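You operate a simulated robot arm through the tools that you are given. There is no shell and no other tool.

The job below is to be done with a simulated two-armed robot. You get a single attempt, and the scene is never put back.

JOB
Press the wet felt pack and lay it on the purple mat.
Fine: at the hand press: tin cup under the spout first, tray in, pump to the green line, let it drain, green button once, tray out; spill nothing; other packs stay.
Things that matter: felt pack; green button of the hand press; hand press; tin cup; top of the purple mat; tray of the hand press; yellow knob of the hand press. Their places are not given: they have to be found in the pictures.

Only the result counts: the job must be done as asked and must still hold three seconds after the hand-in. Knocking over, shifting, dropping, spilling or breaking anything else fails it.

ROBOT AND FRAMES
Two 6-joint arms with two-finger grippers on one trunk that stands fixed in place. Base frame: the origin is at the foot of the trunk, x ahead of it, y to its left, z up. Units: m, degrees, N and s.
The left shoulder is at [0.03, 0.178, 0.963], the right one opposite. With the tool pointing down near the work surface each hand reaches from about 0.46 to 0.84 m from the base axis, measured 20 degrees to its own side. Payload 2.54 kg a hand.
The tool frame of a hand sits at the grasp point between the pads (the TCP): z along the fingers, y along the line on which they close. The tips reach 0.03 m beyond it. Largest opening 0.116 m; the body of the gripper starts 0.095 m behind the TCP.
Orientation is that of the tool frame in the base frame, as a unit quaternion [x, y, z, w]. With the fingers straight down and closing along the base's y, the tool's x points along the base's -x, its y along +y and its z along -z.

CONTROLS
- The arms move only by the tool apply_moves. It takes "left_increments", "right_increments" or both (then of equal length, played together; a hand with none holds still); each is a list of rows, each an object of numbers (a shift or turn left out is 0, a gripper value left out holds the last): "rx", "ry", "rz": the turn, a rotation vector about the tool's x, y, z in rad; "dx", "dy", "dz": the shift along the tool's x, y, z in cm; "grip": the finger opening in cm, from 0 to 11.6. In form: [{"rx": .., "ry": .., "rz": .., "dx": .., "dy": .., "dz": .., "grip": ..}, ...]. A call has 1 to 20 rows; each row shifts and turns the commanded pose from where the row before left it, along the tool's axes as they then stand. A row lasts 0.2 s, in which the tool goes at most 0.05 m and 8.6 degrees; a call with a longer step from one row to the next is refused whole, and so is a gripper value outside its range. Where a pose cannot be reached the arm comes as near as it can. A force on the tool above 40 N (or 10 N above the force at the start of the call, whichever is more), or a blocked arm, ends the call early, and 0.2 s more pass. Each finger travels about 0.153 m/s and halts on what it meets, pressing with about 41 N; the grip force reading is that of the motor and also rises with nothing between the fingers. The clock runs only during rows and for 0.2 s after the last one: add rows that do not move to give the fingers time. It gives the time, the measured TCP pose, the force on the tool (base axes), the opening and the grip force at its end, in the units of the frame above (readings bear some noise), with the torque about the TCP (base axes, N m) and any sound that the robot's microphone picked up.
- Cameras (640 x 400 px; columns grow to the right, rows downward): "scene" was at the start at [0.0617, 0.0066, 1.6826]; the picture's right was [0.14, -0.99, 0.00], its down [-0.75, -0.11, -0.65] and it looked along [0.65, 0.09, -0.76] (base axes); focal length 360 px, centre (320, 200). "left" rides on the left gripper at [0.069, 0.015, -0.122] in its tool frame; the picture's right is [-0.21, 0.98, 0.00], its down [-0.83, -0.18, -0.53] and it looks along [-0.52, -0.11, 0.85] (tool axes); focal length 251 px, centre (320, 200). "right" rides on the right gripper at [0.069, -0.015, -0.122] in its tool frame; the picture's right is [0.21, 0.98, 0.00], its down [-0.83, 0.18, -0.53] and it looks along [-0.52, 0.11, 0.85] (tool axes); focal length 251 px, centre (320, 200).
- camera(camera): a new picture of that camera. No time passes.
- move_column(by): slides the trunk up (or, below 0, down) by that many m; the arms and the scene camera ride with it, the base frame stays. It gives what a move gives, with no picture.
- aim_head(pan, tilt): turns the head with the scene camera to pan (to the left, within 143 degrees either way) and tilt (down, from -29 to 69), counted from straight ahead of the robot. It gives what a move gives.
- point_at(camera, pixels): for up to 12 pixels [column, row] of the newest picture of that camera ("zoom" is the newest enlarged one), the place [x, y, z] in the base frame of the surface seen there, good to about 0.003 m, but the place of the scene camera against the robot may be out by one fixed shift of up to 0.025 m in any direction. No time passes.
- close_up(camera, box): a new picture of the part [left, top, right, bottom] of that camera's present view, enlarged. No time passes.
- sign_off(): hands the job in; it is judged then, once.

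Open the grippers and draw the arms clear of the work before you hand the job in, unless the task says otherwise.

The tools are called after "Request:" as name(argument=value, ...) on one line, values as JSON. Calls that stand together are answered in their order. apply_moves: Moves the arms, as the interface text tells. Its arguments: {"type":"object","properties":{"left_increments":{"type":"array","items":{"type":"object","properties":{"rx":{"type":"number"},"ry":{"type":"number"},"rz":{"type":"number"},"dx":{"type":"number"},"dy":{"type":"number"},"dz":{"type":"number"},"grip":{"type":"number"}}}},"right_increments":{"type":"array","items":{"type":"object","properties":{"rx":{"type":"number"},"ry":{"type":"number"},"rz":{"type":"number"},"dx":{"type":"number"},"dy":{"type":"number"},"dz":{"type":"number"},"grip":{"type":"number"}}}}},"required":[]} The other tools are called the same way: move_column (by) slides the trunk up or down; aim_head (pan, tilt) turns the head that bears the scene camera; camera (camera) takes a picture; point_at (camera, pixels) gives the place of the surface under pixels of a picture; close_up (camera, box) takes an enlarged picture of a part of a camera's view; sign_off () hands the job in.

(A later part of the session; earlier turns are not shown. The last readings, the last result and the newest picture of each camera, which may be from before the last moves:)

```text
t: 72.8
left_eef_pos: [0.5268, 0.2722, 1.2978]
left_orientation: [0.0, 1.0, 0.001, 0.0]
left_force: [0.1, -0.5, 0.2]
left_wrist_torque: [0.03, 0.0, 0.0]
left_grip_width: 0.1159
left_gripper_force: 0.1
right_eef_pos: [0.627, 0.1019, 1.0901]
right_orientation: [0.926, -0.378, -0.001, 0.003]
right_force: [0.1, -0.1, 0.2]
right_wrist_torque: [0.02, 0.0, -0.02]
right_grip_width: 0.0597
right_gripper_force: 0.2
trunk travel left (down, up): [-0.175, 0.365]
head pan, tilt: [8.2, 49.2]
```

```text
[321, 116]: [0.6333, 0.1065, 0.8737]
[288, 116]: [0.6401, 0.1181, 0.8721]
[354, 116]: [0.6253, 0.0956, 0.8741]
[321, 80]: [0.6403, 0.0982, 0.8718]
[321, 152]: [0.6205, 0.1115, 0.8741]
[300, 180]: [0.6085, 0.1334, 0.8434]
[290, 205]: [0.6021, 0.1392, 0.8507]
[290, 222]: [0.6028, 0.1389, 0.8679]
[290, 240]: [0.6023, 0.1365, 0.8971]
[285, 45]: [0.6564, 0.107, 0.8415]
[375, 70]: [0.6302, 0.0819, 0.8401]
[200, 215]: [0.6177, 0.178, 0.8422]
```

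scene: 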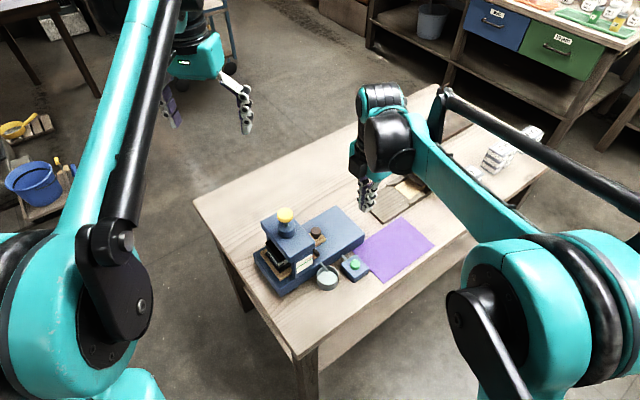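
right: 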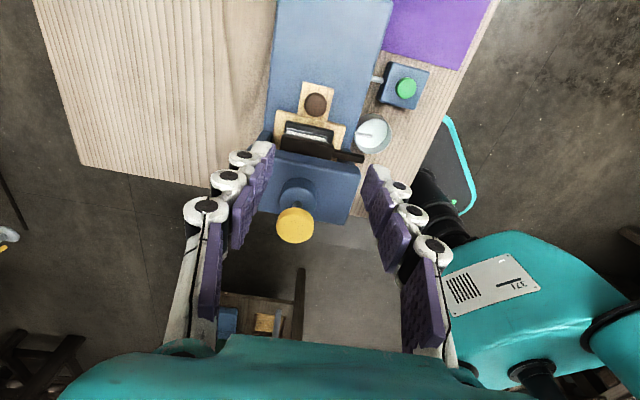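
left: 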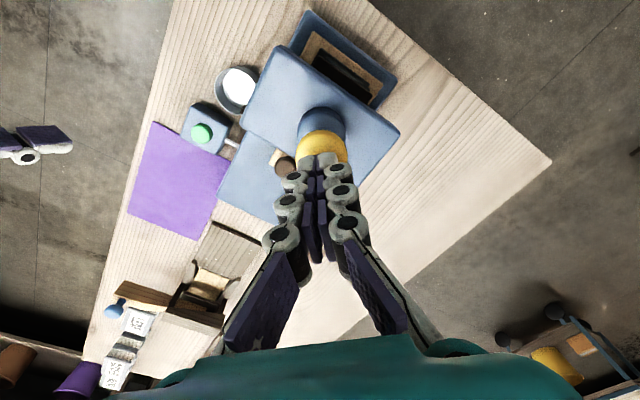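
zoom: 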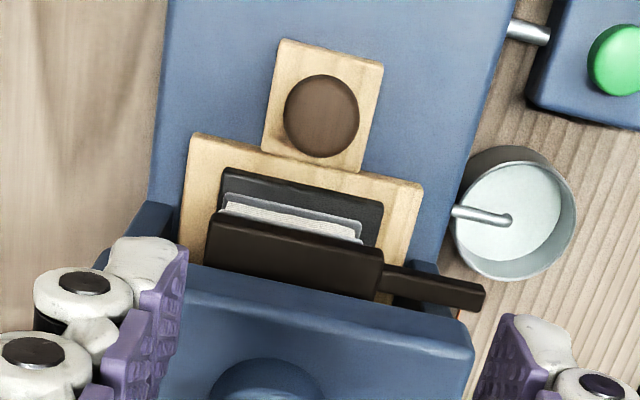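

The handle knob is about (0.630, 0.104) and the pressed pack now tops at z≈0.868, clear below the raised platen (0.897). I lean the hand 10° away from the pump and lower to z≈0.95 over the knob.

Request:
apply_moves(right_increments=[{"ry": -0.085, "dy": -0.36}, {"ry": -0.085}, {"dx": 0.59, "dz": 3.45}, {"dx": 0.59, "dz": 3.45}, {"dx": 0.59, "dz": 3.45}, {"dx": 0.6, "dz": 3.45}, {}])

Request:
camera(camera="right")

Request:
close_up(camera="left", box=[180, 50, 340, 210])

```text
t: 74.3
left_eef_pos: [0.5276, 0.2717, 1.2983]
left_orientation: [0.0, 1.0, 0.0, 0.0]
left_force: [-0.3, -0.1, -0.1]
left_wrist_torque: [0.01, -0.03, 0.03]
left_grip_width: 0.116
left_gripper_force: 0.1
right_eef_pos: [0.6268, 0.1021, 0.9511]
right_orientation: [0.922, -0.377, -0.079, -0.029]
right_force: [0.0, 0.9, -0.1]
right_wrist_torque: [0.03, 0.0, -0.01]
right_grip_width: 0.0602
right_gripper_force: 0.2
trunk travel left (down, up): [-0.175, 0.365]
head pan, tilt: [8.2, 49.2]
```

```text
taken
```

right: 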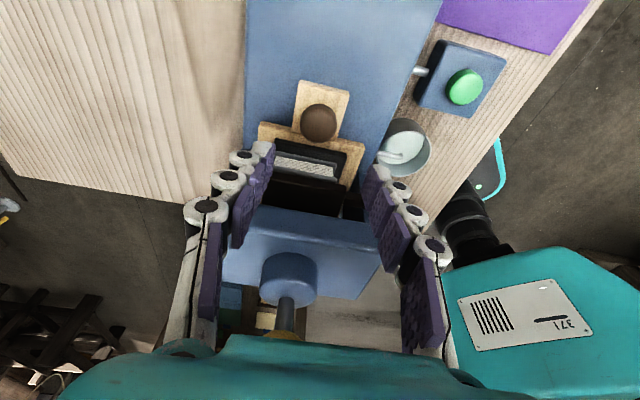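

```text
2.50 times, centred on (260, 130) of left
```

zoom: 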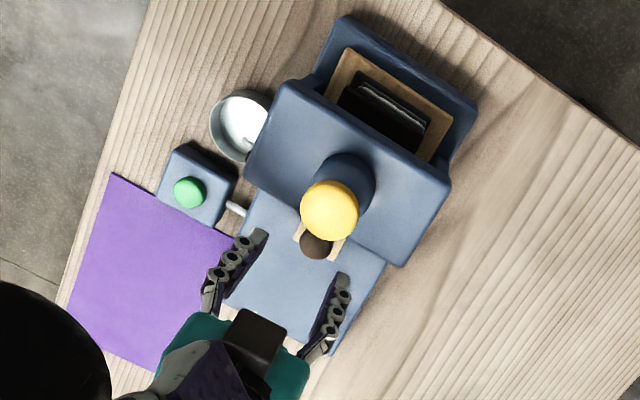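

The open fingers straddle the region; knob at (319,122). I measure it from this near view.

Request:
close_up(camera="right", box=[250, 70, 390, 220])

Request:
point_at(camera="right", pixels=[[319, 122], [303, 122], [335, 122], [319, 106], [319, 138], [310, 160], [310, 180], [340, 185]])

```text
2.67 times, centred on (320, 145) of right
```

zoom: 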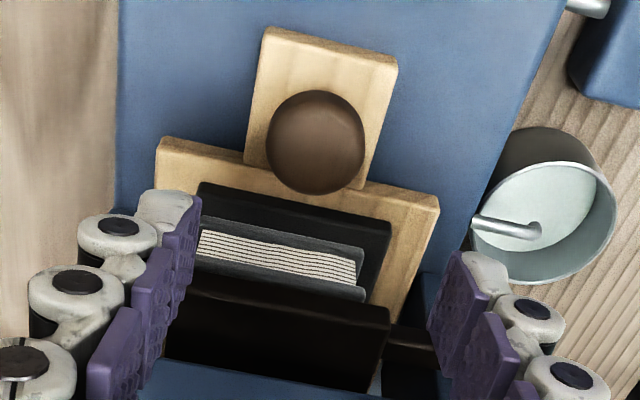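

```text
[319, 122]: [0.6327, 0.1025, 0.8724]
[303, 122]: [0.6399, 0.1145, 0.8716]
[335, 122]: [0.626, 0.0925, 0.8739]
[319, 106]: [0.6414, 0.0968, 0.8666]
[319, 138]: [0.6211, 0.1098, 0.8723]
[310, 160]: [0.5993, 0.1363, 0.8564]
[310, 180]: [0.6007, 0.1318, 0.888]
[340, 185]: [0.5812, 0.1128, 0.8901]
```

The knob centre is (0.632, 0.1035); I correct 4–5 mm sideways and lower to TCP z≈0.879 with the fingers either side of the knob.

Request:
apply_moves(right_increments=[{"dx": 0.48, "dy": -0.15, "dz": 2.4}, {"dx": 0.48, "dy": -0.15, "dz": 2.4}, {"dx": 0.48, "dy": -0.15, "dz": 2.3}, {}])

Request:
camera(camera="right")

Request:
close_up(camera="left", box=[180, 50, 340, 210])

```text
t: 75.3
left_eef_pos: [0.527, 0.2735, 1.2976]
left_orientation: [0.0, 1.0, 0.0, 0.0]
left_force: [0.0, -0.2, 0.6]
left_wrist_torque: [0.0, -0.05, 0.01]
left_grip_width: 0.116
left_gripper_force: 0.1
right_eef_pos: [0.6336, 0.1042, 0.8785]
right_orientation: [0.922, -0.377, -0.079, -0.029]
right_force: [0.0, -1.0, 0.3]
right_wrist_torque: [-0.02, 0.0, 0.01]
right_grip_width: 0.06
right_gripper_force: 0.2
trunk travel left (down, up): [-0.175, 0.365]
head pan, tilt: [8.2, 49.2]
```

```text
taken
```

right: 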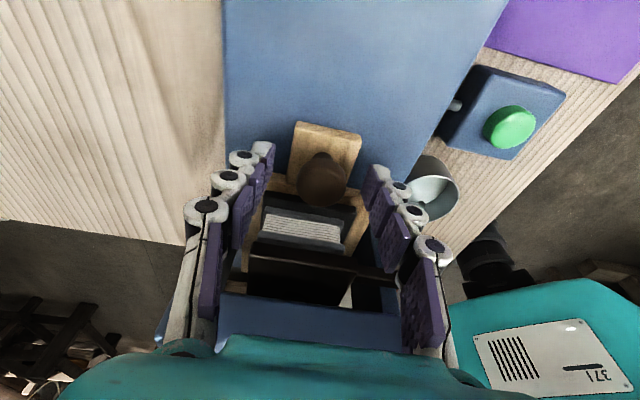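

```text
2.50 times, centred on (260, 130) of left
```

zoom: 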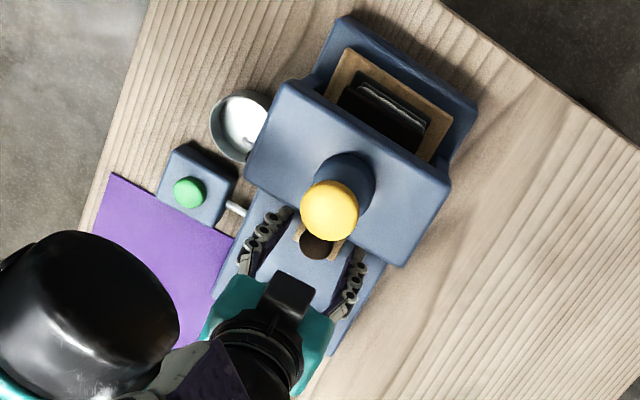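

The knob stands between the fingertips. I close the fingers on it.

Request:
apply_moves(right_increments=[{"grip": 4.0}, {"grip": 3.0}, {"grip": 1.5}, {"grip": 1.5}, {"grip": 1.5}])

Request:
camera(camera="right")

```text
t: 76.5
left_eef_pos: [0.5268, 0.2718, 1.2981]
left_orientation: [0.001, 1.0, 0.0, 0.0]
left_force: [0.0, -0.7, 0.5]
left_wrist_torque: [-0.02, 0.01, 0.0]
left_grip_width: 0.116
left_gripper_force: 0.1
right_eef_pos: [0.6328, 0.1037, 0.8785]
right_orientation: [0.923, -0.376, -0.08, -0.029]
right_force: [-10.1, -9.9, -7.8]
right_wrist_torque: [-0.24, 0.15, 0.04]
right_grip_width: 0.0284
right_gripper_force: 45.6
trunk travel left (down, up): [-0.175, 0.365]
head pan, tilt: [8.2, 49.2]
```

```text
taken
```

right: 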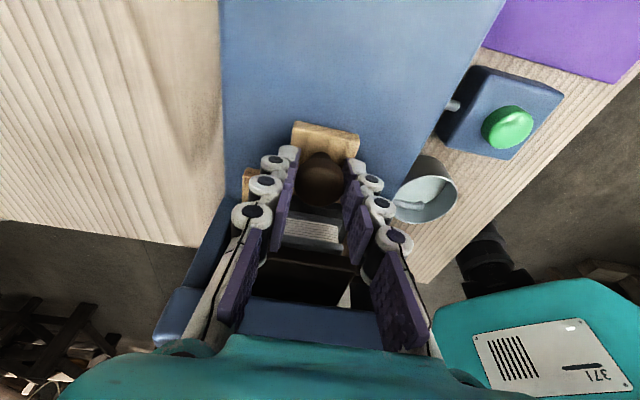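

The knob is gripped (0.0284 m) with about 14 N sideways load. I shift the hand 2 mm to relieve it before pulling.

Request:
apply_moves(right_increments=[{"dy": 0.2}, {}])

```text
t: 77.2
left_eef_pos: [0.5288, 0.2726, 1.298]
left_orientation: [0.0, 1.0, 0.0, -0.001]
left_force: [0.2, -0.2, -0.6]
left_wrist_torque: [0.0, 0.0, 0.01]
left_grip_width: 0.116
left_gripper_force: 0.1
right_eef_pos: [0.6325, 0.1036, 0.878]
right_orientation: [0.922, -0.377, -0.079, -0.029]
right_force: [-1.2, -3.9, -7.4]
right_wrist_torque: [-0.04, -0.1, -0.04]
right_grip_width: 0.0282
right_gripper_force: 44.7
trunk travel left (down, up): [-0.175, 0.365]
head pan, tilt: [8.2, 49.2]
```

The sideways load is gone. I lower 1 mm to ease the vertical load and pull the tray out along the axis, first 6.4 cm.

Request:
apply_moves(right_increments=[{"dx": 0.017, "dz": 0.1}, {"dx": 0.788, "dz": -0.135}, {"dx": 0.788, "dz": -0.135}, {"dx": 0.788, "dz": -0.135}, {"dx": 0.788, "dz": -0.135}, {"dx": 0.788, "dz": -0.135}, {"dx": 0.788, "dz": -0.135}, {"dx": 0.788, "dz": -0.135}, {"dx": 0.788, "dz": -0.135}, {}])

Request:
camera(camera="right")

Request:
close_up(camera="left", box=[180, 50, 340, 210])

```text
t: 79.3
left_eef_pos: [0.527, 0.2728, 1.299]
left_orientation: [0.0, 1.0, 0.0, 0.001]
left_force: [0.4, -0.1, 0.6]
left_wrist_torque: [-0.02, -0.01, 0.02]
left_grip_width: 0.1159
left_gripper_force: 0.0
right_eef_pos: [0.6757, 0.0584, 0.8773]
right_orientation: [0.922, -0.377, -0.078, -0.029]
right_force: [3.0, 2.0, 18.4]
right_wrist_torque: [0.14, 0.04, 0.03]
right_grip_width: 0.0284
right_gripper_force: 44.9
trunk travel left (down, up): [-0.175, 0.365]
head pan, tilt: [8.2, 49.2]
```

```text
taken
```

right: 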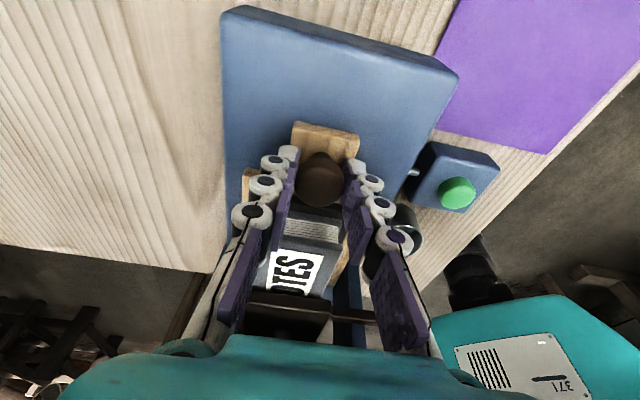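

```text
2.50 times, centred on (260, 130) of left
```

zoom: 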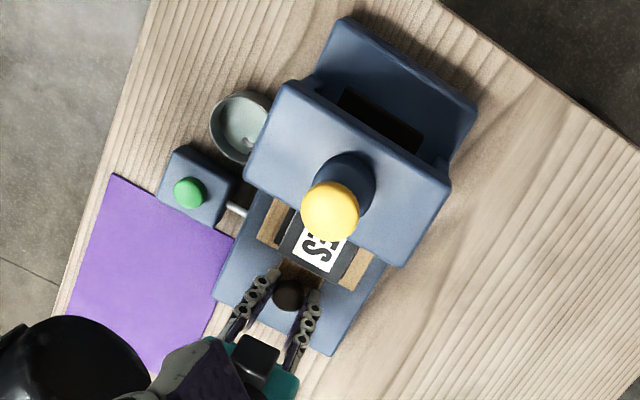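

The tray follows nicely, pack riding along. I raise 0.8 mm to ease the downward load (18 N) and pull 4.8 cm more.

Request:
apply_moves(right_increments=[{"dx": -0.013, "dz": -0.079}, {"dx": 0.788, "dz": -0.135}, {"dx": 0.788, "dz": -0.135}, {"dx": 0.788, "dz": -0.135}, {"dx": 0.788, "dz": -0.135}, {"dx": 0.788, "dz": -0.135}, {"dx": 0.788, "dz": -0.135}, {}])

Request:
camera(camera="right")

Request:
close_up(camera="left", box=[180, 50, 340, 210])

```text
t: 81.2
left_eef_pos: [0.5276, 0.2723, 1.2981]
left_orientation: [0.0, 1.0, 0.002, 0.0]
left_force: [0.9, -0.1, 1.1]
left_wrist_torque: [-0.01, 0.01, -0.03]
left_grip_width: 0.1158
left_gripper_force: 0.0
right_eef_pos: [0.7131, 0.0226, 0.8767]
right_orientation: [0.923, -0.377, -0.08, -0.029]
right_force: [-8.2, -8.2, -1.4]
right_wrist_torque: [-0.3, 0.07, 0.09]
right_grip_width: 0.0284
right_gripper_force: 45.6
trunk travel left (down, up): [-0.175, 0.365]
head pan, tilt: [8.2, 49.2]
```

```text
taken
```

right: 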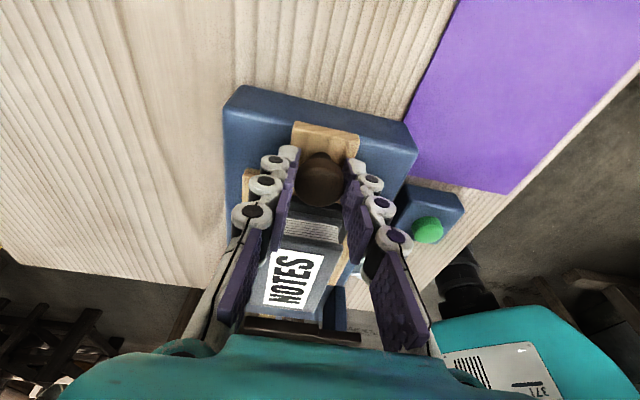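

```text
2.50 times, centred on (260, 130) of left
```

zoom: 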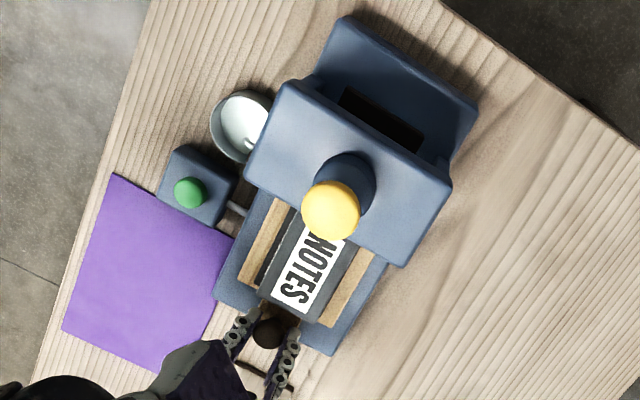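

Pulled 11.4 cm; about 1.8 cm remain to the original out position. I relieve the sideways load and pull on in small steps.

Request:
apply_moves(right_increments=[{"dy": 0.15}, {"dx": 0.591, "dz": -0.101}, {"dx": 0.591, "dz": -0.101}, {"dx": 0.493, "dz": -0.085}, {}])

Request:
camera(camera="right")

Request:
close_up(camera="left", box=[180, 50, 340, 210])

```text
t: 82.3
left_eef_pos: [0.5276, 0.2721, 1.2962]
left_orientation: [0.001, 1.0, 0.001, 0.0]
left_force: [-0.2, 0.6, 0.2]
left_wrist_torque: [0.02, -0.01, -0.01]
left_grip_width: 0.1159
left_gripper_force: 0.1
right_eef_pos: [0.7244, 0.0094, 0.8785]
right_orientation: [0.922, -0.377, -0.079, -0.029]
right_force: [-4.7, -4.7, -9.4]
right_wrist_torque: [-0.16, -0.02, 0.06]
right_grip_width: 0.0285
right_gripper_force: 44.4
trunk travel left (down, up): [-0.175, 0.365]
head pan, tilt: [8.2, 49.2]
```

```text
taken
```

right: 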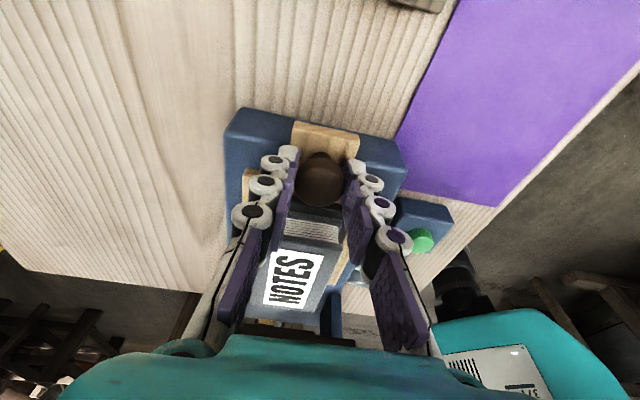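

```text
2.50 times, centred on (260, 130) of left
```

zoom: 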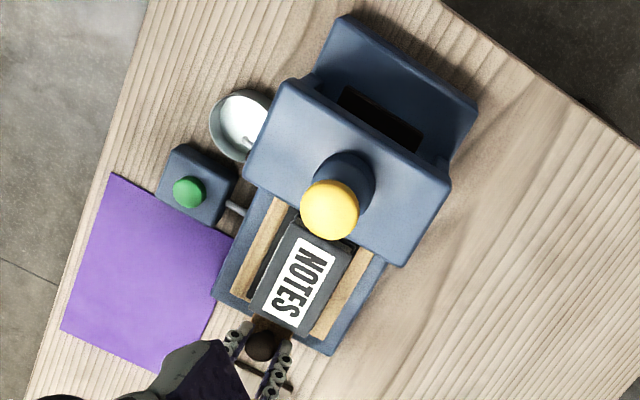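

It's within a few millimetres of its original place. I pull another 5 mm to reach it, watching the force.

Request:
apply_moves(right_increments=[{"dy": 0.08}, {"dx": 0.25, "dz": -0.02}, {"dx": 0.25, "dz": -0.02}, {}])

Request:
close_up(camera="left", box=[190, 50, 340, 210])

```text
t: 83.3
left_eef_pos: [0.5287, 0.2729, 1.2974]
left_orientation: [-0.001, 1.0, 0.0, 0.0]
left_force: [-1.0, 0.1, 0.3]
left_wrist_torque: [-0.01, 0.0, 0.02]
left_grip_width: 0.1159
left_gripper_force: 0.1
right_eef_pos: [0.7271, 0.0082, 0.879]
right_orientation: [0.922, -0.378, -0.079, -0.029]
right_force: [2.9, 3.2, 1.8]
right_wrist_torque: [0.25, 0.16, 0.1]
right_grip_width: 0.0283
right_gripper_force: 45.1
trunk travel left (down, up): [-0.175, 0.365]
head pan, tilt: [8.2, 49.2]
```

```text
2.50 times, centred on (265, 130) of left
```

zoom: 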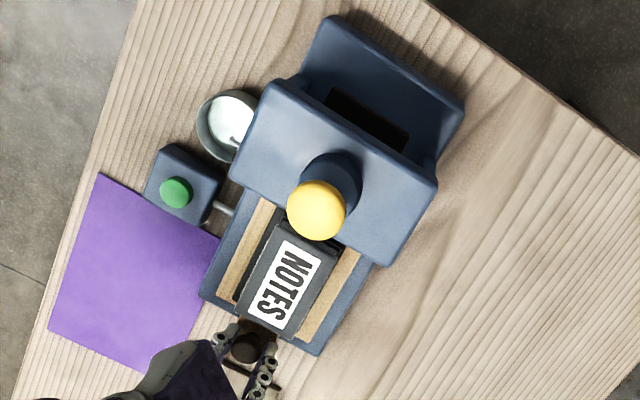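

The handle is back at its original spot within about 1 mm. I pull a final 1.5 mm, then open the fingers and lift away from the knob.

Request:
apply_moves(right_increments=[{"dx": 0.15, "dz": -0.025}, {}, {"grip": 4.0}, {"grip": 6.0}, {"grip": 6.0}, {"dx": -0.34, "dz": -1.97}, {"dx": -0.68, "dz": -3.94}, {"dx": -0.68, "dz": -3.94}, {"dx": -0.68, "dz": -3.94}, {"dx": -0.68, "dz": -3.94}, {}])

Request:
camera(camera="right")

Request:
close_up(camera="left", box=[190, 50, 340, 210])

Request:
close_up(camera="scene", box=[250, 190, 390, 295])

```text
t: 85.8
left_eef_pos: [0.5274, 0.2731, 1.2974]
left_orientation: [0.001, 1.0, 0.0, 0.0]
left_force: [0.2, 0.0, -0.1]
left_wrist_torque: [0.01, 0.02, -0.01]
left_grip_width: 0.1159
left_gripper_force: 0.1
right_eef_pos: [0.7302, 0.0088, 1.0608]
right_orientation: [0.922, -0.377, -0.08, -0.029]
right_force: [-0.2, 0.0, -0.7]
right_wrist_torque: [0.03, 0.0, 0.05]
right_grip_width: 0.0598
right_gripper_force: 0.1
trunk travel left (down, up): [-0.175, 0.365]
head pan, tilt: [8.2, 49.2]
```

```text
taken
```

right: 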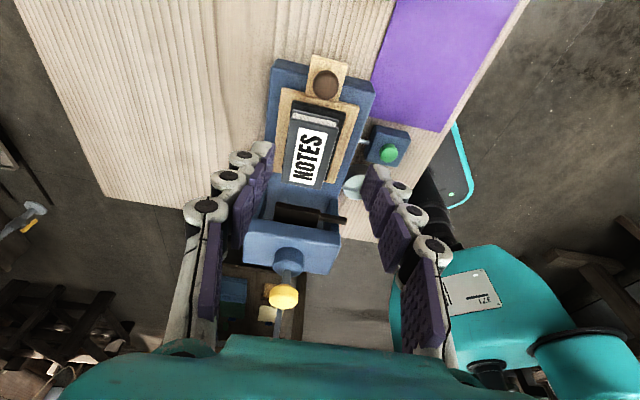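

```text
2.50 times, centred on (265, 130) of left
```

zoom: 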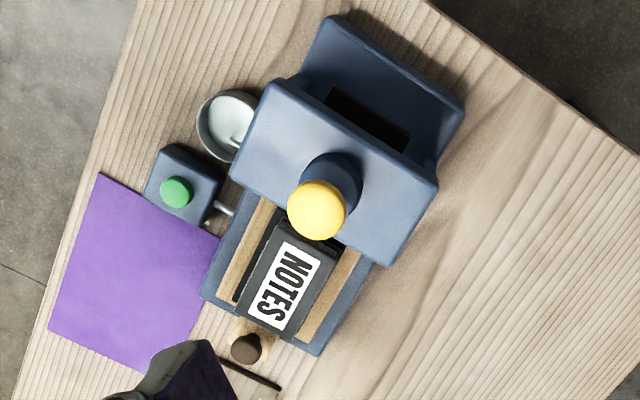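

```text
3.81 times, centred on (320, 242) of scene
```

zoom: 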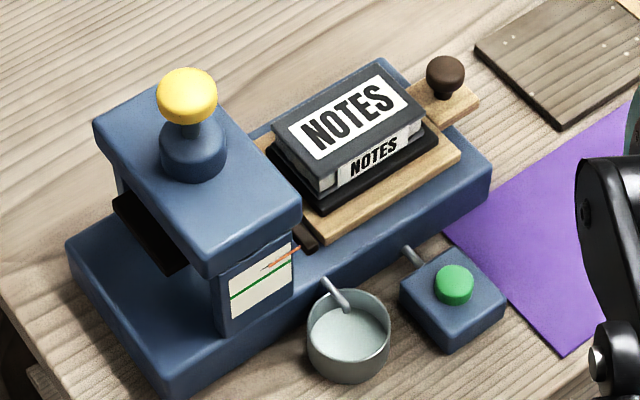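

The tray is exactly back out and the pack looks lighter and flatter. I straighten the right hand and move it above the pack to measure it.

Request:
apply_moves(right_increments=[{"ry": 0.085, "grip": 9.0}, {"ry": 0.085, "grip": 9.0}, {"dx": -3.15, "dy": 0.08}, {"dx": -3.15, "dy": 0.08}, {"dx": -3.13, "dy": 0.07}, {}])

Request:
camera(camera="right")

Request:
close_up(camera="right", box=[250, 60, 390, 180])

```text
t: 87.2
left_eef_pos: [0.5289, 0.2729, 1.2979]
left_orientation: [0.0, 1.0, 0.0, 0.0]
left_force: [1.0, -0.4, -0.6]
left_wrist_torque: [-0.02, 0.02, -0.02]
left_grip_width: 0.1163
left_gripper_force: 0.0
right_eef_pos: [0.6605, 0.072, 1.0561]
right_orientation: [0.926, -0.378, -0.001, 0.003]
right_force: [0.1, 0.7, 0.1]
right_wrist_torque: [0.0, 0.02, -0.02]
right_grip_width: 0.0902
right_gripper_force: 0.0
trunk travel left (down, up): [-0.175, 0.365]
head pan, tilt: [8.2, 49.2]
```

```text
taken
```

right: 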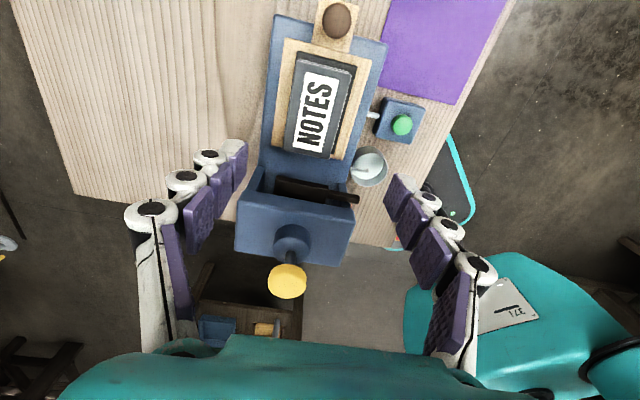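

```text
3.33 times, centred on (320, 120) of right
```

zoom: 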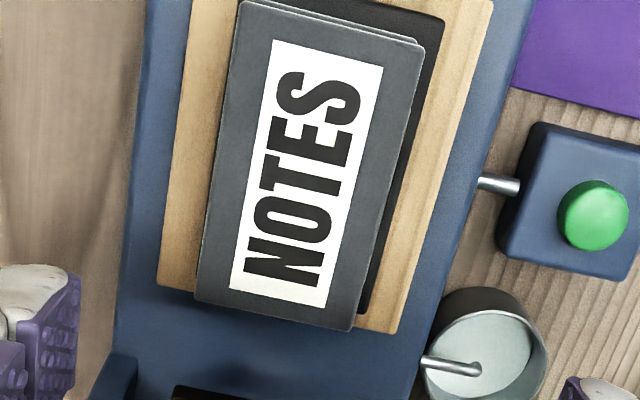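

The pack is seen clearly. I measure its corners and surface heights.

Request:
point_at(camera="zoom", pixels=[[246, 10], [418, 48], [350, 322], [203, 293], [310, 165], [425, 80], [395, 200], [362, 300], [475, 30], [395, 325], [165, 280], [195, 100]])

Request:
point_at(camera="right", pixels=[[337, 20], [300, 55], [352, 65], [330, 157], [288, 148], [320, 105], [403, 125]])

```text
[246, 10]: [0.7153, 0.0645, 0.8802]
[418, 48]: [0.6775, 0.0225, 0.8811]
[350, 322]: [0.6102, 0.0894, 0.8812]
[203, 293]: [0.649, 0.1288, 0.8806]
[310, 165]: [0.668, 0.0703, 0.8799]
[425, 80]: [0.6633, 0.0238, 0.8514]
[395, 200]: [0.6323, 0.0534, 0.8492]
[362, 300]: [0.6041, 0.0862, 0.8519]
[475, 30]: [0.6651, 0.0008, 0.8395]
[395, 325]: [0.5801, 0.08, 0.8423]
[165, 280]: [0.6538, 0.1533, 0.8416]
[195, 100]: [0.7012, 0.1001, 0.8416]
```

```text
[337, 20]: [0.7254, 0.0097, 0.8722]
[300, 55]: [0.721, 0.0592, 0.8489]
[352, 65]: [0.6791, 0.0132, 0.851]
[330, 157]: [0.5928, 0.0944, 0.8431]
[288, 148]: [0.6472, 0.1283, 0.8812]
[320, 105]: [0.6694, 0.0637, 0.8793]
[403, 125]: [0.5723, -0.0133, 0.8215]
```

The pack centre is about (0.663, 0.076), 57 mm wide across the press axis, from z 0.849 to 0.880. I lower to z≈0.95 with the fingers open 9 cm.

Request:
apply_moves(right_increments=[{"dy": -0.3, "dz": 3.5}, {"dz": 3.5}, {"dz": 3.5}, {}])

Request:
camera(camera="right")

Request:
close_up(camera="left", box=[190, 50, 340, 210])

```text
t: 88.2
left_eef_pos: [0.5266, 0.274, 1.2984]
left_orientation: [0.0, 1.0, 0.0, 0.0]
left_force: [-0.2, -0.4, -0.2]
left_wrist_torque: [-0.04, 0.0, 0.0]
left_grip_width: 0.116
left_gripper_force: 0.0
right_eef_pos: [0.6619, 0.0728, 0.9521]
right_orientation: [0.926, -0.377, -0.001, 0.003]
right_force: [-0.2, 0.1, 0.8]
right_wrist_torque: [0.02, -0.01, -0.01]
right_grip_width: 0.0897
right_gripper_force: 0.0
trunk travel left (down, up): [-0.175, 0.365]
head pan, tilt: [8.2, 49.2]
```

```text
taken
```

right: 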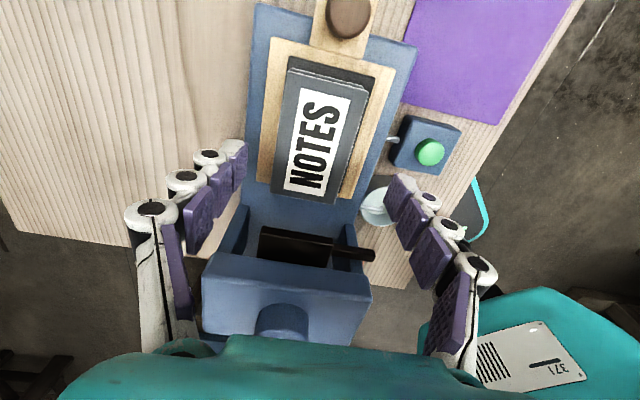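

```text
2.50 times, centred on (265, 130) of left
```

zoom: 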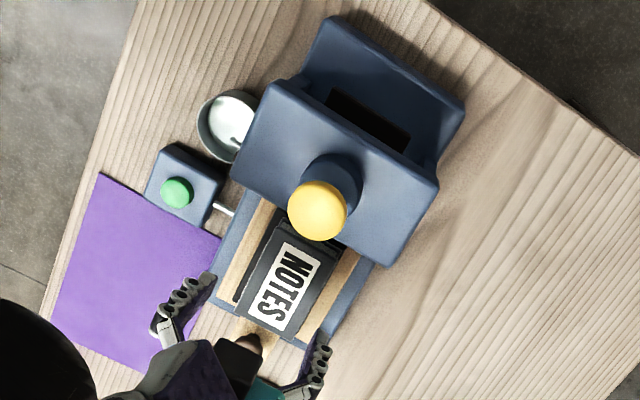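

I re-measure the pack from this closer view: corners near (290,70), (368,88), (330,200), (275,188).

Request:
close_up(camera="right", box=[240, 40, 400, 220])

Request:
point_at(camera="right", pixels=[[290, 72], [364, 88], [331, 198], [274, 186], [318, 140], [345, 160], [378, 80], [300, 60]])

```text
2.22 times, centred on (320, 130) of right
```

zoom: 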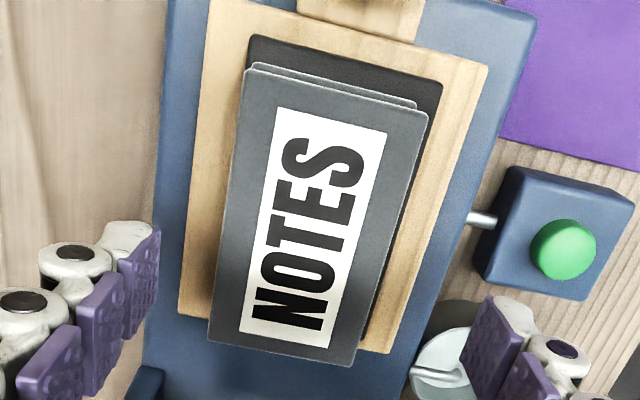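

```text
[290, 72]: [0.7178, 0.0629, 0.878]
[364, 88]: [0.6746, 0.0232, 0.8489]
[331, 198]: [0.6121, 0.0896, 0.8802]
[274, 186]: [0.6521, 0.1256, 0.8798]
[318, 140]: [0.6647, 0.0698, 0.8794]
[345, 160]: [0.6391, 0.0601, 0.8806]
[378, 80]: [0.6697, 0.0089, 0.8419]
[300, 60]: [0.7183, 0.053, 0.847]
```

The pack centre is about (0.6645, 0.076); allowing for the small sideways bias seen before, I shift 1.5 mm and lower to TCP z≈0.884.

Request:
apply_moves(right_increments=[{"dy": -0.15, "dz": 2.5}, {"dz": 2.5}, {"dz": 1.8}, {}])

Request:
camera(camera="right")

```text
t: 89.2
left_eef_pos: [0.5267, 0.2732, 1.2971]
left_orientation: [0.0, 1.0, 0.0, 0.001]
left_force: [0.1, -1.2, 0.1]
left_wrist_torque: [-0.02, 0.02, -0.02]
left_grip_width: 0.116
left_gripper_force: 0.1
right_eef_pos: [0.6613, 0.0735, 0.8845]
right_orientation: [0.926, -0.378, -0.001, 0.004]
right_force: [-0.4, 0.3, -0.2]
right_wrist_torque: [0.0, 0.0, -0.02]
right_grip_width: 0.0901
right_gripper_force: 0.1
trunk travel left (down, up): [-0.175, 0.365]
head pan, tilt: [8.2, 49.2]
```

```text
taken
```

right: 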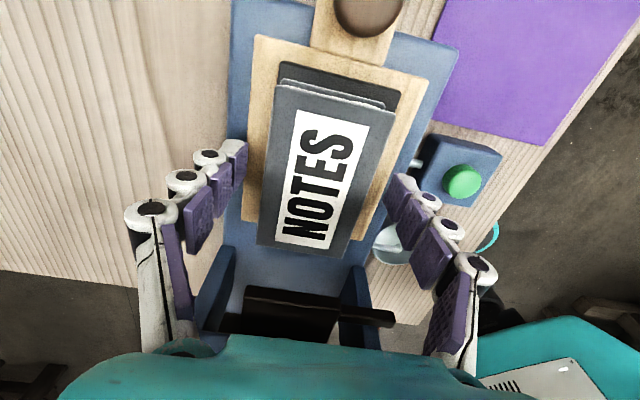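

The pack sits centred between the fingers. I close the grip on it gradually.

Request:
apply_moves(right_increments=[{"grip": 7.5}, {"grip": 6.5}, {"grip": 5.6}, {"grip": 5.0}, {"grip": 5.0}, {}])

Request:
camera(camera="right")

```text
t: 90.5
left_eef_pos: [0.5282, 0.2735, 1.2978]
left_orientation: [-0.001, 1.0, 0.0, 0.0]
left_force: [0.4, 0.4, -0.2]
left_wrist_torque: [-0.01, -0.04, -0.03]
left_grip_width: 0.1162
left_gripper_force: 0.2
right_eef_pos: [0.6626, 0.0748, 0.8847]
right_orientation: [0.926, -0.378, -0.001, 0.003]
right_force: [1.0, 0.4, 0.8]
right_wrist_torque: [0.1, -0.08, -0.04]
right_grip_width: 0.059
right_gripper_force: 41.1
trunk travel left (down, up): [-0.175, 0.365]
head pan, tilt: [8.2, 49.2]
```

```text
taken
```

right: 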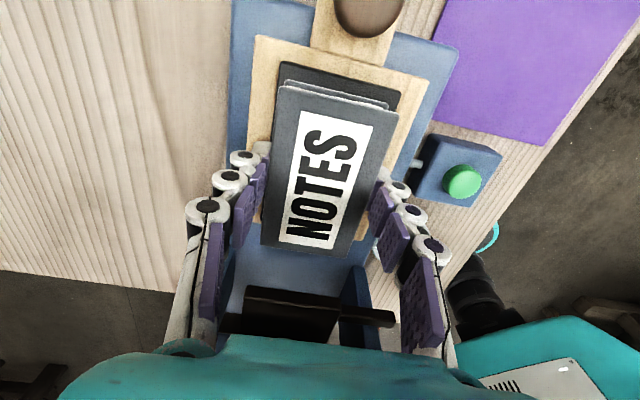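

The pack is gripped (0.059 m, 41 N). I lift 3 cm and check that only the pack comes up.

Request:
apply_moves(right_increments=[{"dz": -0.5}, {"dz": -1.0}, {"dz": -1.5}, {}])

Request:
camera(camera="right")

Request:
close_up(camera="scene", box=[250, 180, 410, 300])

```text
t: 91.5
left_eef_pos: [0.5276, 0.2734, 1.2971]
left_orientation: [0.001, 1.0, 0.001, -0.001]
left_force: [-0.2, 0.3, 0.5]
left_wrist_torque: [0.03, 0.0, -0.01]
left_grip_width: 0.1162
left_gripper_force: 0.1
right_eef_pos: [0.6624, 0.0738, 0.9145]
right_orientation: [0.926, -0.378, -0.001, 0.004]
right_force: [0.4, 0.0, -1.4]
right_wrist_torque: [0.02, 0.0, 0.01]
right_grip_width: 0.059
right_gripper_force: 40.8
trunk travel left (down, up): [-0.175, 0.365]
head pan, tilt: [8.2, 49.2]
```

```text
taken
```

right: 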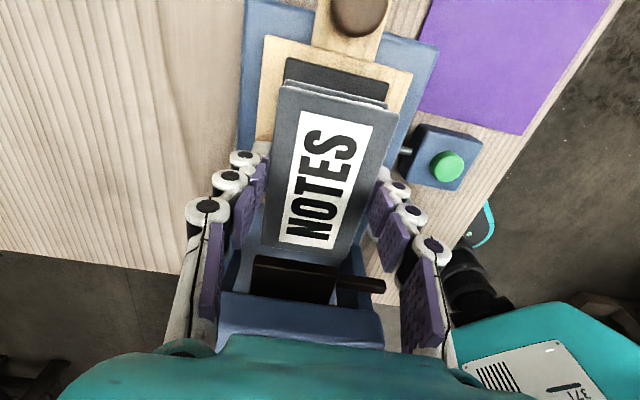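

```text
3.33 times, centred on (330, 240) of scene
```

zoom: 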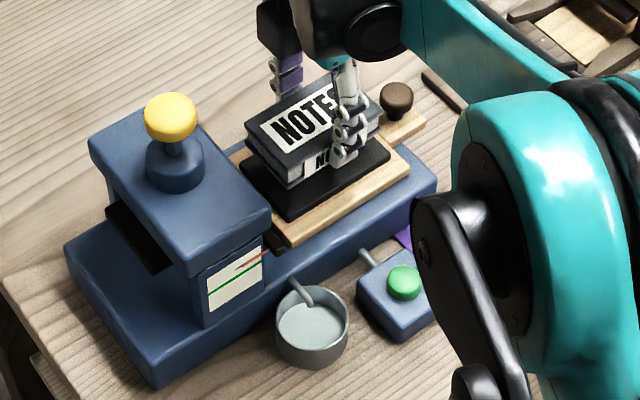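

Only the pack came up; the tray stays with its dark plate. I raise it and carry it over to the mat, toward (0.664, −0.122).

Request:
apply_moves(right_increments=[{"dz": -2.5}, {"dz": -3.0}, {"dx": 2.3, "dy": 2.3}, {"dx": 2.3, "dy": 2.3}, {"dx": 2.3, "dy": 2.3}, {"dx": 2.3, "dy": 2.3}, {"dx": 2.3, "dy": 2.3}, {"dx": 2.3, "dy": 2.4}, {}])

Request:
camera(camera="right")

Request:
camera(camera="scene")

Request:
camera(camera="left")

```text
t: 93.5
left_eef_pos: [0.5273, 0.2725, 1.2982]
left_orientation: [0.0, 1.0, 0.0, 0.0]
left_force: [-0.9, -0.4, 0.5]
left_wrist_torque: [-0.03, -0.01, 0.01]
left_grip_width: 0.1159
left_gripper_force: 0.1
right_eef_pos: [0.6624, -0.1207, 0.9695]
right_orientation: [0.926, -0.377, -0.001, 0.003]
right_force: [-0.4, 0.6, -1.7]
right_wrist_torque: [-0.02, 0.03, -0.03]
right_grip_width: 0.0591
right_gripper_force: 40.7
trunk travel left (down, up): [-0.175, 0.365]
head pan, tilt: [8.2, 49.2]
```

```text
taken
```

right: 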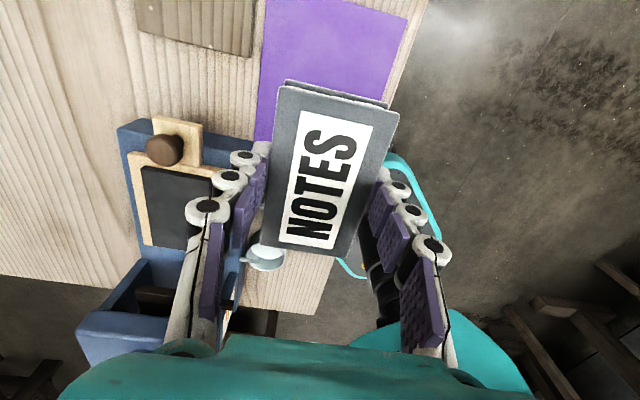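

```text
taken
```

scene: 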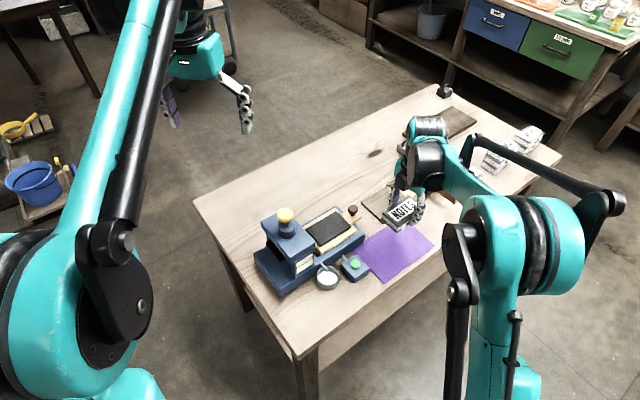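

```text
taken
```

left: 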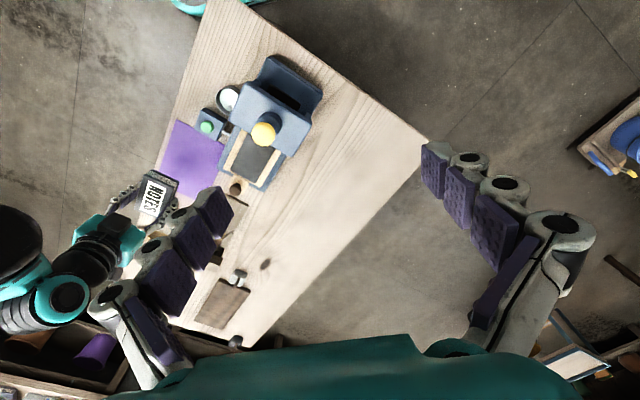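

The pack hangs over the mat. I verify the mat's extent with the scene and left cameras before lowering.

Request:
close_up(camera="scene", box=[330, 170, 460, 295])

Request:
point_at(camera="scene", pixels=[[383, 281], [432, 246], [360, 248], [408, 215], [396, 262], [356, 264], [395, 212], [415, 225]])

Request:
point_at(camera="right", pixels=[[266, 3], [405, 15], [262, 120], [310, 50], [370, 60], [165, 150], [320, 180], [200, 25]])

```text
3.20 times, centred on (395, 232) of scene
```

zoom: 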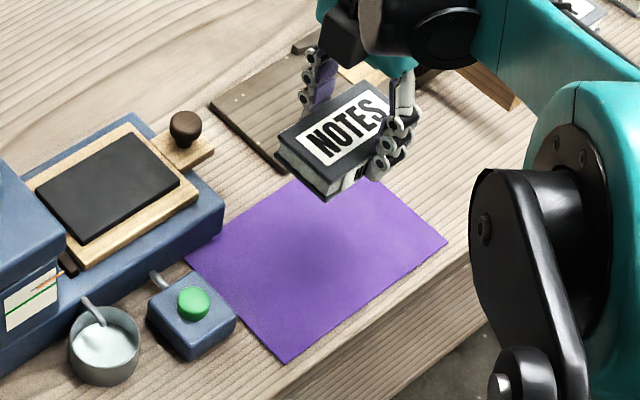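

```text
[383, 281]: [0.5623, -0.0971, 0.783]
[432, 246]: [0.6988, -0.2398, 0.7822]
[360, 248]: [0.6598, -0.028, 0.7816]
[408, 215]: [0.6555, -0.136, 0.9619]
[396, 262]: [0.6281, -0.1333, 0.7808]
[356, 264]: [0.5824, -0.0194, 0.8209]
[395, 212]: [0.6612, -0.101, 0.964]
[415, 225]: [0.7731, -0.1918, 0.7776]
```

```text
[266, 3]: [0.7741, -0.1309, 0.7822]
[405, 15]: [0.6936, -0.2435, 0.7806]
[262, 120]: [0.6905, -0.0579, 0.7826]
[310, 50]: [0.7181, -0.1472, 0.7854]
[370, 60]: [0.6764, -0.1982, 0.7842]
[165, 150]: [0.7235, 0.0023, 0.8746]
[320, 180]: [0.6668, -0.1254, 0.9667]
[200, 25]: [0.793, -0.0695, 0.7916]
```

Pack is centred over the mat (mat centre ≈ (0.663, −0.122)). I lower it to about 1 cm above the mat.

Request:
apply_moves(right_increments=[{"dz": 3.5}, {"dz": 3.5}, {"dz": 3.5}, {"dz": 2.5}, {"dz": 1.2}, {}])

Request:
camera(camera="right")

Request:
close_up(camera="scene", box=[330, 170, 460, 295])

```text
t: 95.0
left_eef_pos: [0.5271, 0.2729, 1.2975]
left_orientation: [0.0, 1.0, 0.0, 0.0]
left_force: [-0.7, -0.4, -0.3]
left_wrist_torque: [0.0, -0.01, 0.0]
left_grip_width: 0.1158
left_gripper_force: 0.1
right_eef_pos: [0.6611, -0.1227, 0.8274]
right_orientation: [0.926, -0.377, 0.0, 0.003]
right_force: [-0.8, -0.4, -1.0]
right_wrist_torque: [0.01, -0.04, 0.01]
right_grip_width: 0.0588
right_gripper_force: 41.0
trunk travel left (down, up): [-0.175, 0.365]
head pan, tilt: [8.2, 49.2]
```

```text
taken
```

right: 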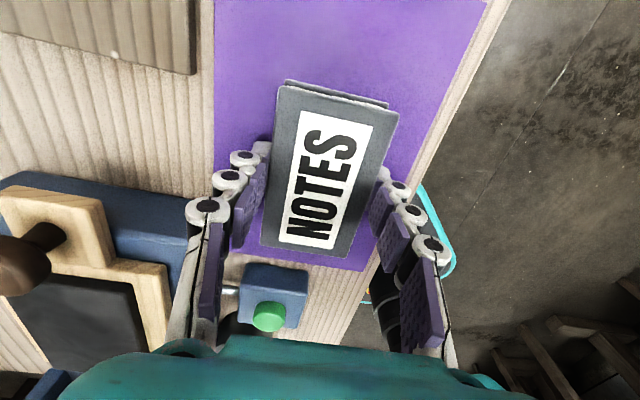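

```text
3.20 times, centred on (395, 232) of scene
```

zoom: 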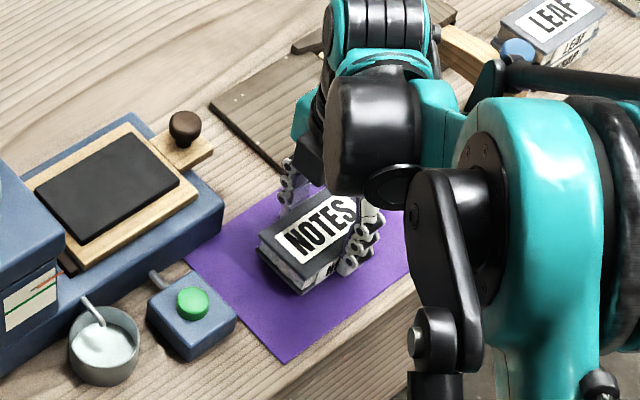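

About 1 cm remains and the pack is well inside the mat. I lower the rest slowly until contact.

Request:
apply_moves(right_increments=[{"dz": 0.5}, {"dz": 0.3}, {"dz": 0.1}, {}])

Request:
apply_moves(right_increments=[{"dz": 0.1}, {"dz": 0.05}, {}])

```text
t: 96.0
left_eef_pos: [0.5276, 0.2735, 1.2974]
left_orientation: [-0.001, 1.0, 0.0, 0.0]
left_force: [0.1, 1.1, -0.5]
left_wrist_torque: [-0.03, -0.01, 0.0]
left_grip_width: 0.1159
left_gripper_force: 0.0
right_eef_pos: [0.6616, -0.1208, 0.8181]
right_orientation: [0.926, -0.377, -0.002, 0.003]
right_force: [-0.4, 0.4, -1.2]
right_wrist_torque: [0.03, -0.01, 0.01]
right_grip_width: 0.0591
right_gripper_force: 40.6
trunk travel left (down, up): [-0.175, 0.365]
head pan, tilt: [8.2, 49.2]
```

```text
t: 96.8
left_eef_pos: [0.5275, 0.2735, 1.2973]
left_orientation: [0.0, 1.0, 0.0, 0.0]
left_force: [0.2, 0.0, 0.3]
left_wrist_torque: [-0.02, 0.04, 0.01]
left_grip_width: 0.1161
left_gripper_force: 0.1
right_eef_pos: [0.6626, -0.1213, 0.8179]
right_orientation: [0.926, -0.378, -0.001, 0.003]
right_force: [0.1, 0.6, -1.8]
right_wrist_torque: [0.03, 0.01, -0.02]
right_grip_width: 0.0588
right_gripper_force: 40.8
trunk travel left (down, up): [-0.175, 0.365]
head pan, tilt: [8.2, 49.2]
```

The force still shows the pack's weight (−1.5 N), so no contact yet. I continue 1 mm at a time.

Request:
apply_moves(right_increments=[{"dz": 0.1}, {}])

Request:
apply_moves(right_increments=[{"dz": 0.08}, {}])

```text
t: 97.3
left_eef_pos: [0.5272, 0.2732, 1.2982]
left_orientation: [0.001, 1.0, 0.001, 0.0]
left_force: [-0.1, 0.7, 0.7]
left_wrist_torque: [0.0, -0.01, 0.0]
left_grip_width: 0.1161
left_gripper_force: 0.1
right_eef_pos: [0.663, -0.1221, 0.8167]
right_orientation: [0.926, -0.378, 0.0, 0.003]
right_force: [3.8, -0.5, 13.2]
right_wrist_torque: [0.44, -0.05, -0.09]
right_grip_width: 0.0588
right_gripper_force: 41.3
trunk travel left (down, up): [-0.175, 0.365]
head pan, tilt: [8.2, 49.2]
```

```text
t: 98.0
left_eef_pos: [0.5264, 0.2734, 1.2985]
left_orientation: [0.0, 1.0, 0.0, 0.001]
left_force: [-0.8, 0.3, 0.4]
left_wrist_torque: [0.0, 0.01, 0.01]
left_grip_width: 0.1162
left_gripper_force: 0.1
right_eef_pos: [0.6629, -0.1222, 0.8156]
right_orientation: [0.926, -0.377, 0.001, 0.004]
right_force: [12.2, -0.2, 33.2]
right_wrist_torque: [0.33, -0.09, -0.06]
right_grip_width: 0.059
right_gripper_force: 40.7
trunk travel left (down, up): [-0.175, 0.365]
head pan, tilt: [8.2, 49.2]
```

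The pack is on the mat, now pressed with 33 N; I raise 1.3 mm to unload before opening.

Request:
apply_moves(right_increments=[{"dz": -0.13}, {}])

```text
t: 98.5
left_eef_pos: [0.5274, 0.2722, 1.2975]
left_orientation: [0.001, 1.0, 0.0, 0.0]
left_force: [-0.2, 0.2, 0.0]
left_wrist_torque: [-0.01, 0.05, 0.0]
left_grip_width: 0.1158
left_gripper_force: 0.1
right_eef_pos: [0.6629, -0.1216, 0.817]
right_orientation: [0.926, -0.378, 0.0, 0.003]
right_force: [8.2, -1.1, 16.0]
right_wrist_torque: [-0.12, -0.8, 0.03]
right_grip_width: 0.0589
right_gripper_force: 40.8
trunk travel left (down, up): [-0.175, 0.365]
head pan, tilt: [8.2, 49.2]
```

Still 16 N; I raise another 0.8 mm, then open the fingers slowly and lift away.

Request:
apply_moves(right_increments=[{"dz": -0.08}, {}])

Request:
apply_moves(right_increments=[{"grip": 6.2}, {"grip": 6.8}, {"grip": 7.6}, {"grip": 8.4}, {"grip": 8.4}, {}])

Request:
camera(camera="right")

```text
t: 99.2
left_eef_pos: [0.5286, 0.273, 1.297]
left_orientation: [0.0, 1.0, 0.0, 0.0]
left_force: [0.0, 0.1, 0.8]
left_wrist_torque: [0.05, 0.0, 0.0]
left_grip_width: 0.1162
left_gripper_force: 0.0
right_eef_pos: [0.6616, -0.1199, 0.8176]
right_orientation: [0.926, -0.378, -0.003, 0.004]
right_force: [-0.2, 0.3, -1.6]
right_wrist_torque: [0.0, 0.01, 0.01]
right_grip_width: 0.0588
right_gripper_force: 41.4
trunk travel left (down, up): [-0.175, 0.365]
head pan, tilt: [8.2, 49.2]
```

```text
t: 100.5
left_eef_pos: [0.5277, 0.2728, 1.2966]
left_orientation: [0.0, 1.0, 0.0, 0.0]
left_force: [-1.1, 0.4, -0.2]
left_wrist_torque: [0.0, -0.01, 0.01]
left_grip_width: 0.1157
left_gripper_force: 0.1
right_eef_pos: [0.6631, -0.1207, 0.8185]
right_orientation: [0.926, -0.377, -0.002, 0.003]
right_force: [0.1, 0.2, -0.3]
right_wrist_torque: [0.01, 0.0, 0.02]
right_grip_width: 0.0842
right_gripper_force: 0.0
trunk travel left (down, up): [-0.175, 0.365]
head pan, tilt: [8.2, 49.2]
```

```text
taken
```

right: 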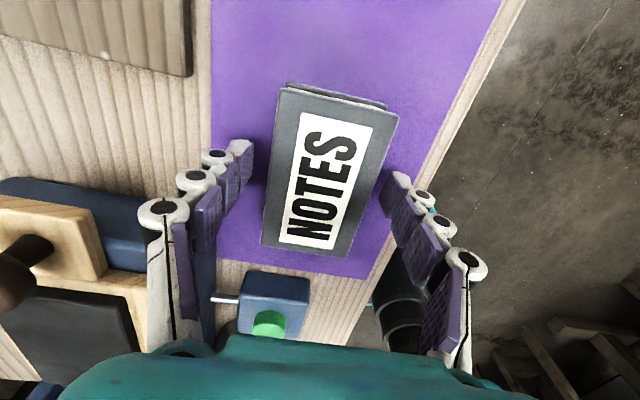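

The pack lies on the mat and the fingers are clear. I lift the right hand straight up.

Request:
apply_moves(right_increments=[{"dz": -1.0}, {"dz": -2.0}, {"dz": -3.5}, {"dz": -4.0}, {"dz": -4.0}, {"dz": -4.5}, {"dz": -4.5}, {"dz": -4.5}, {}])

Request:
camera(camera="right")

Request:
camera(camera="scene")

Request:
camera(camera="left")

```text
t: 102.5
left_eef_pos: [0.5286, 0.2718, 1.2987]
left_orientation: [0.0, 1.0, 0.0, 0.0]
left_force: [0.7, -0.1, -1.1]
left_wrist_torque: [0.0, 0.0, 0.0]
left_grip_width: 0.116
left_gripper_force: 0.0
right_eef_pos: [0.664, -0.1205, 1.0987]
right_orientation: [0.926, -0.378, -0.002, 0.003]
right_force: [0.0, -0.4, 0.4]
right_wrist_torque: [-0.01, 0.01, 0.0]
right_grip_width: 0.0839
right_gripper_force: 0.0
trunk travel left (down, up): [-0.175, 0.365]
head pan, tilt: [8.2, 49.2]
```

```text
taken
```

right: 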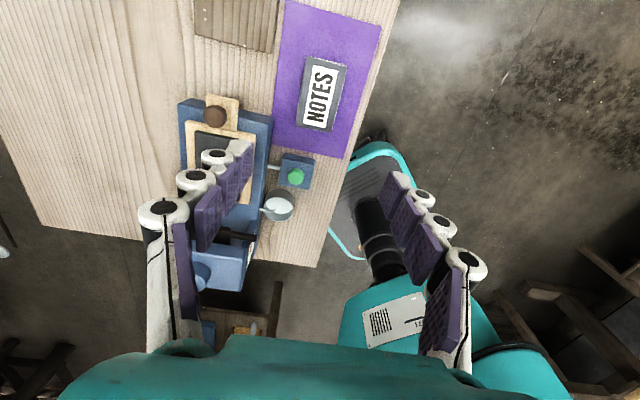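

```text
taken
```

scene: 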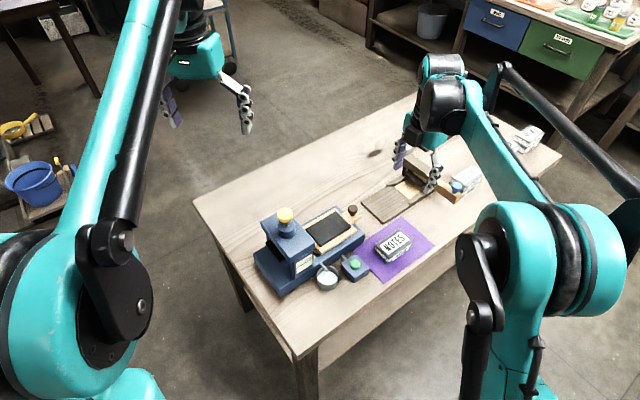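

```text
taken
```

left: 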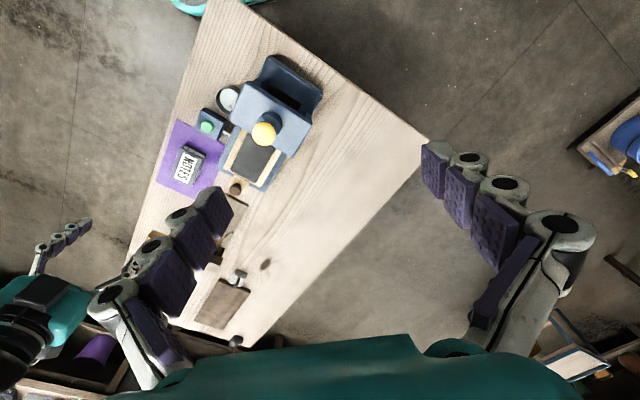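

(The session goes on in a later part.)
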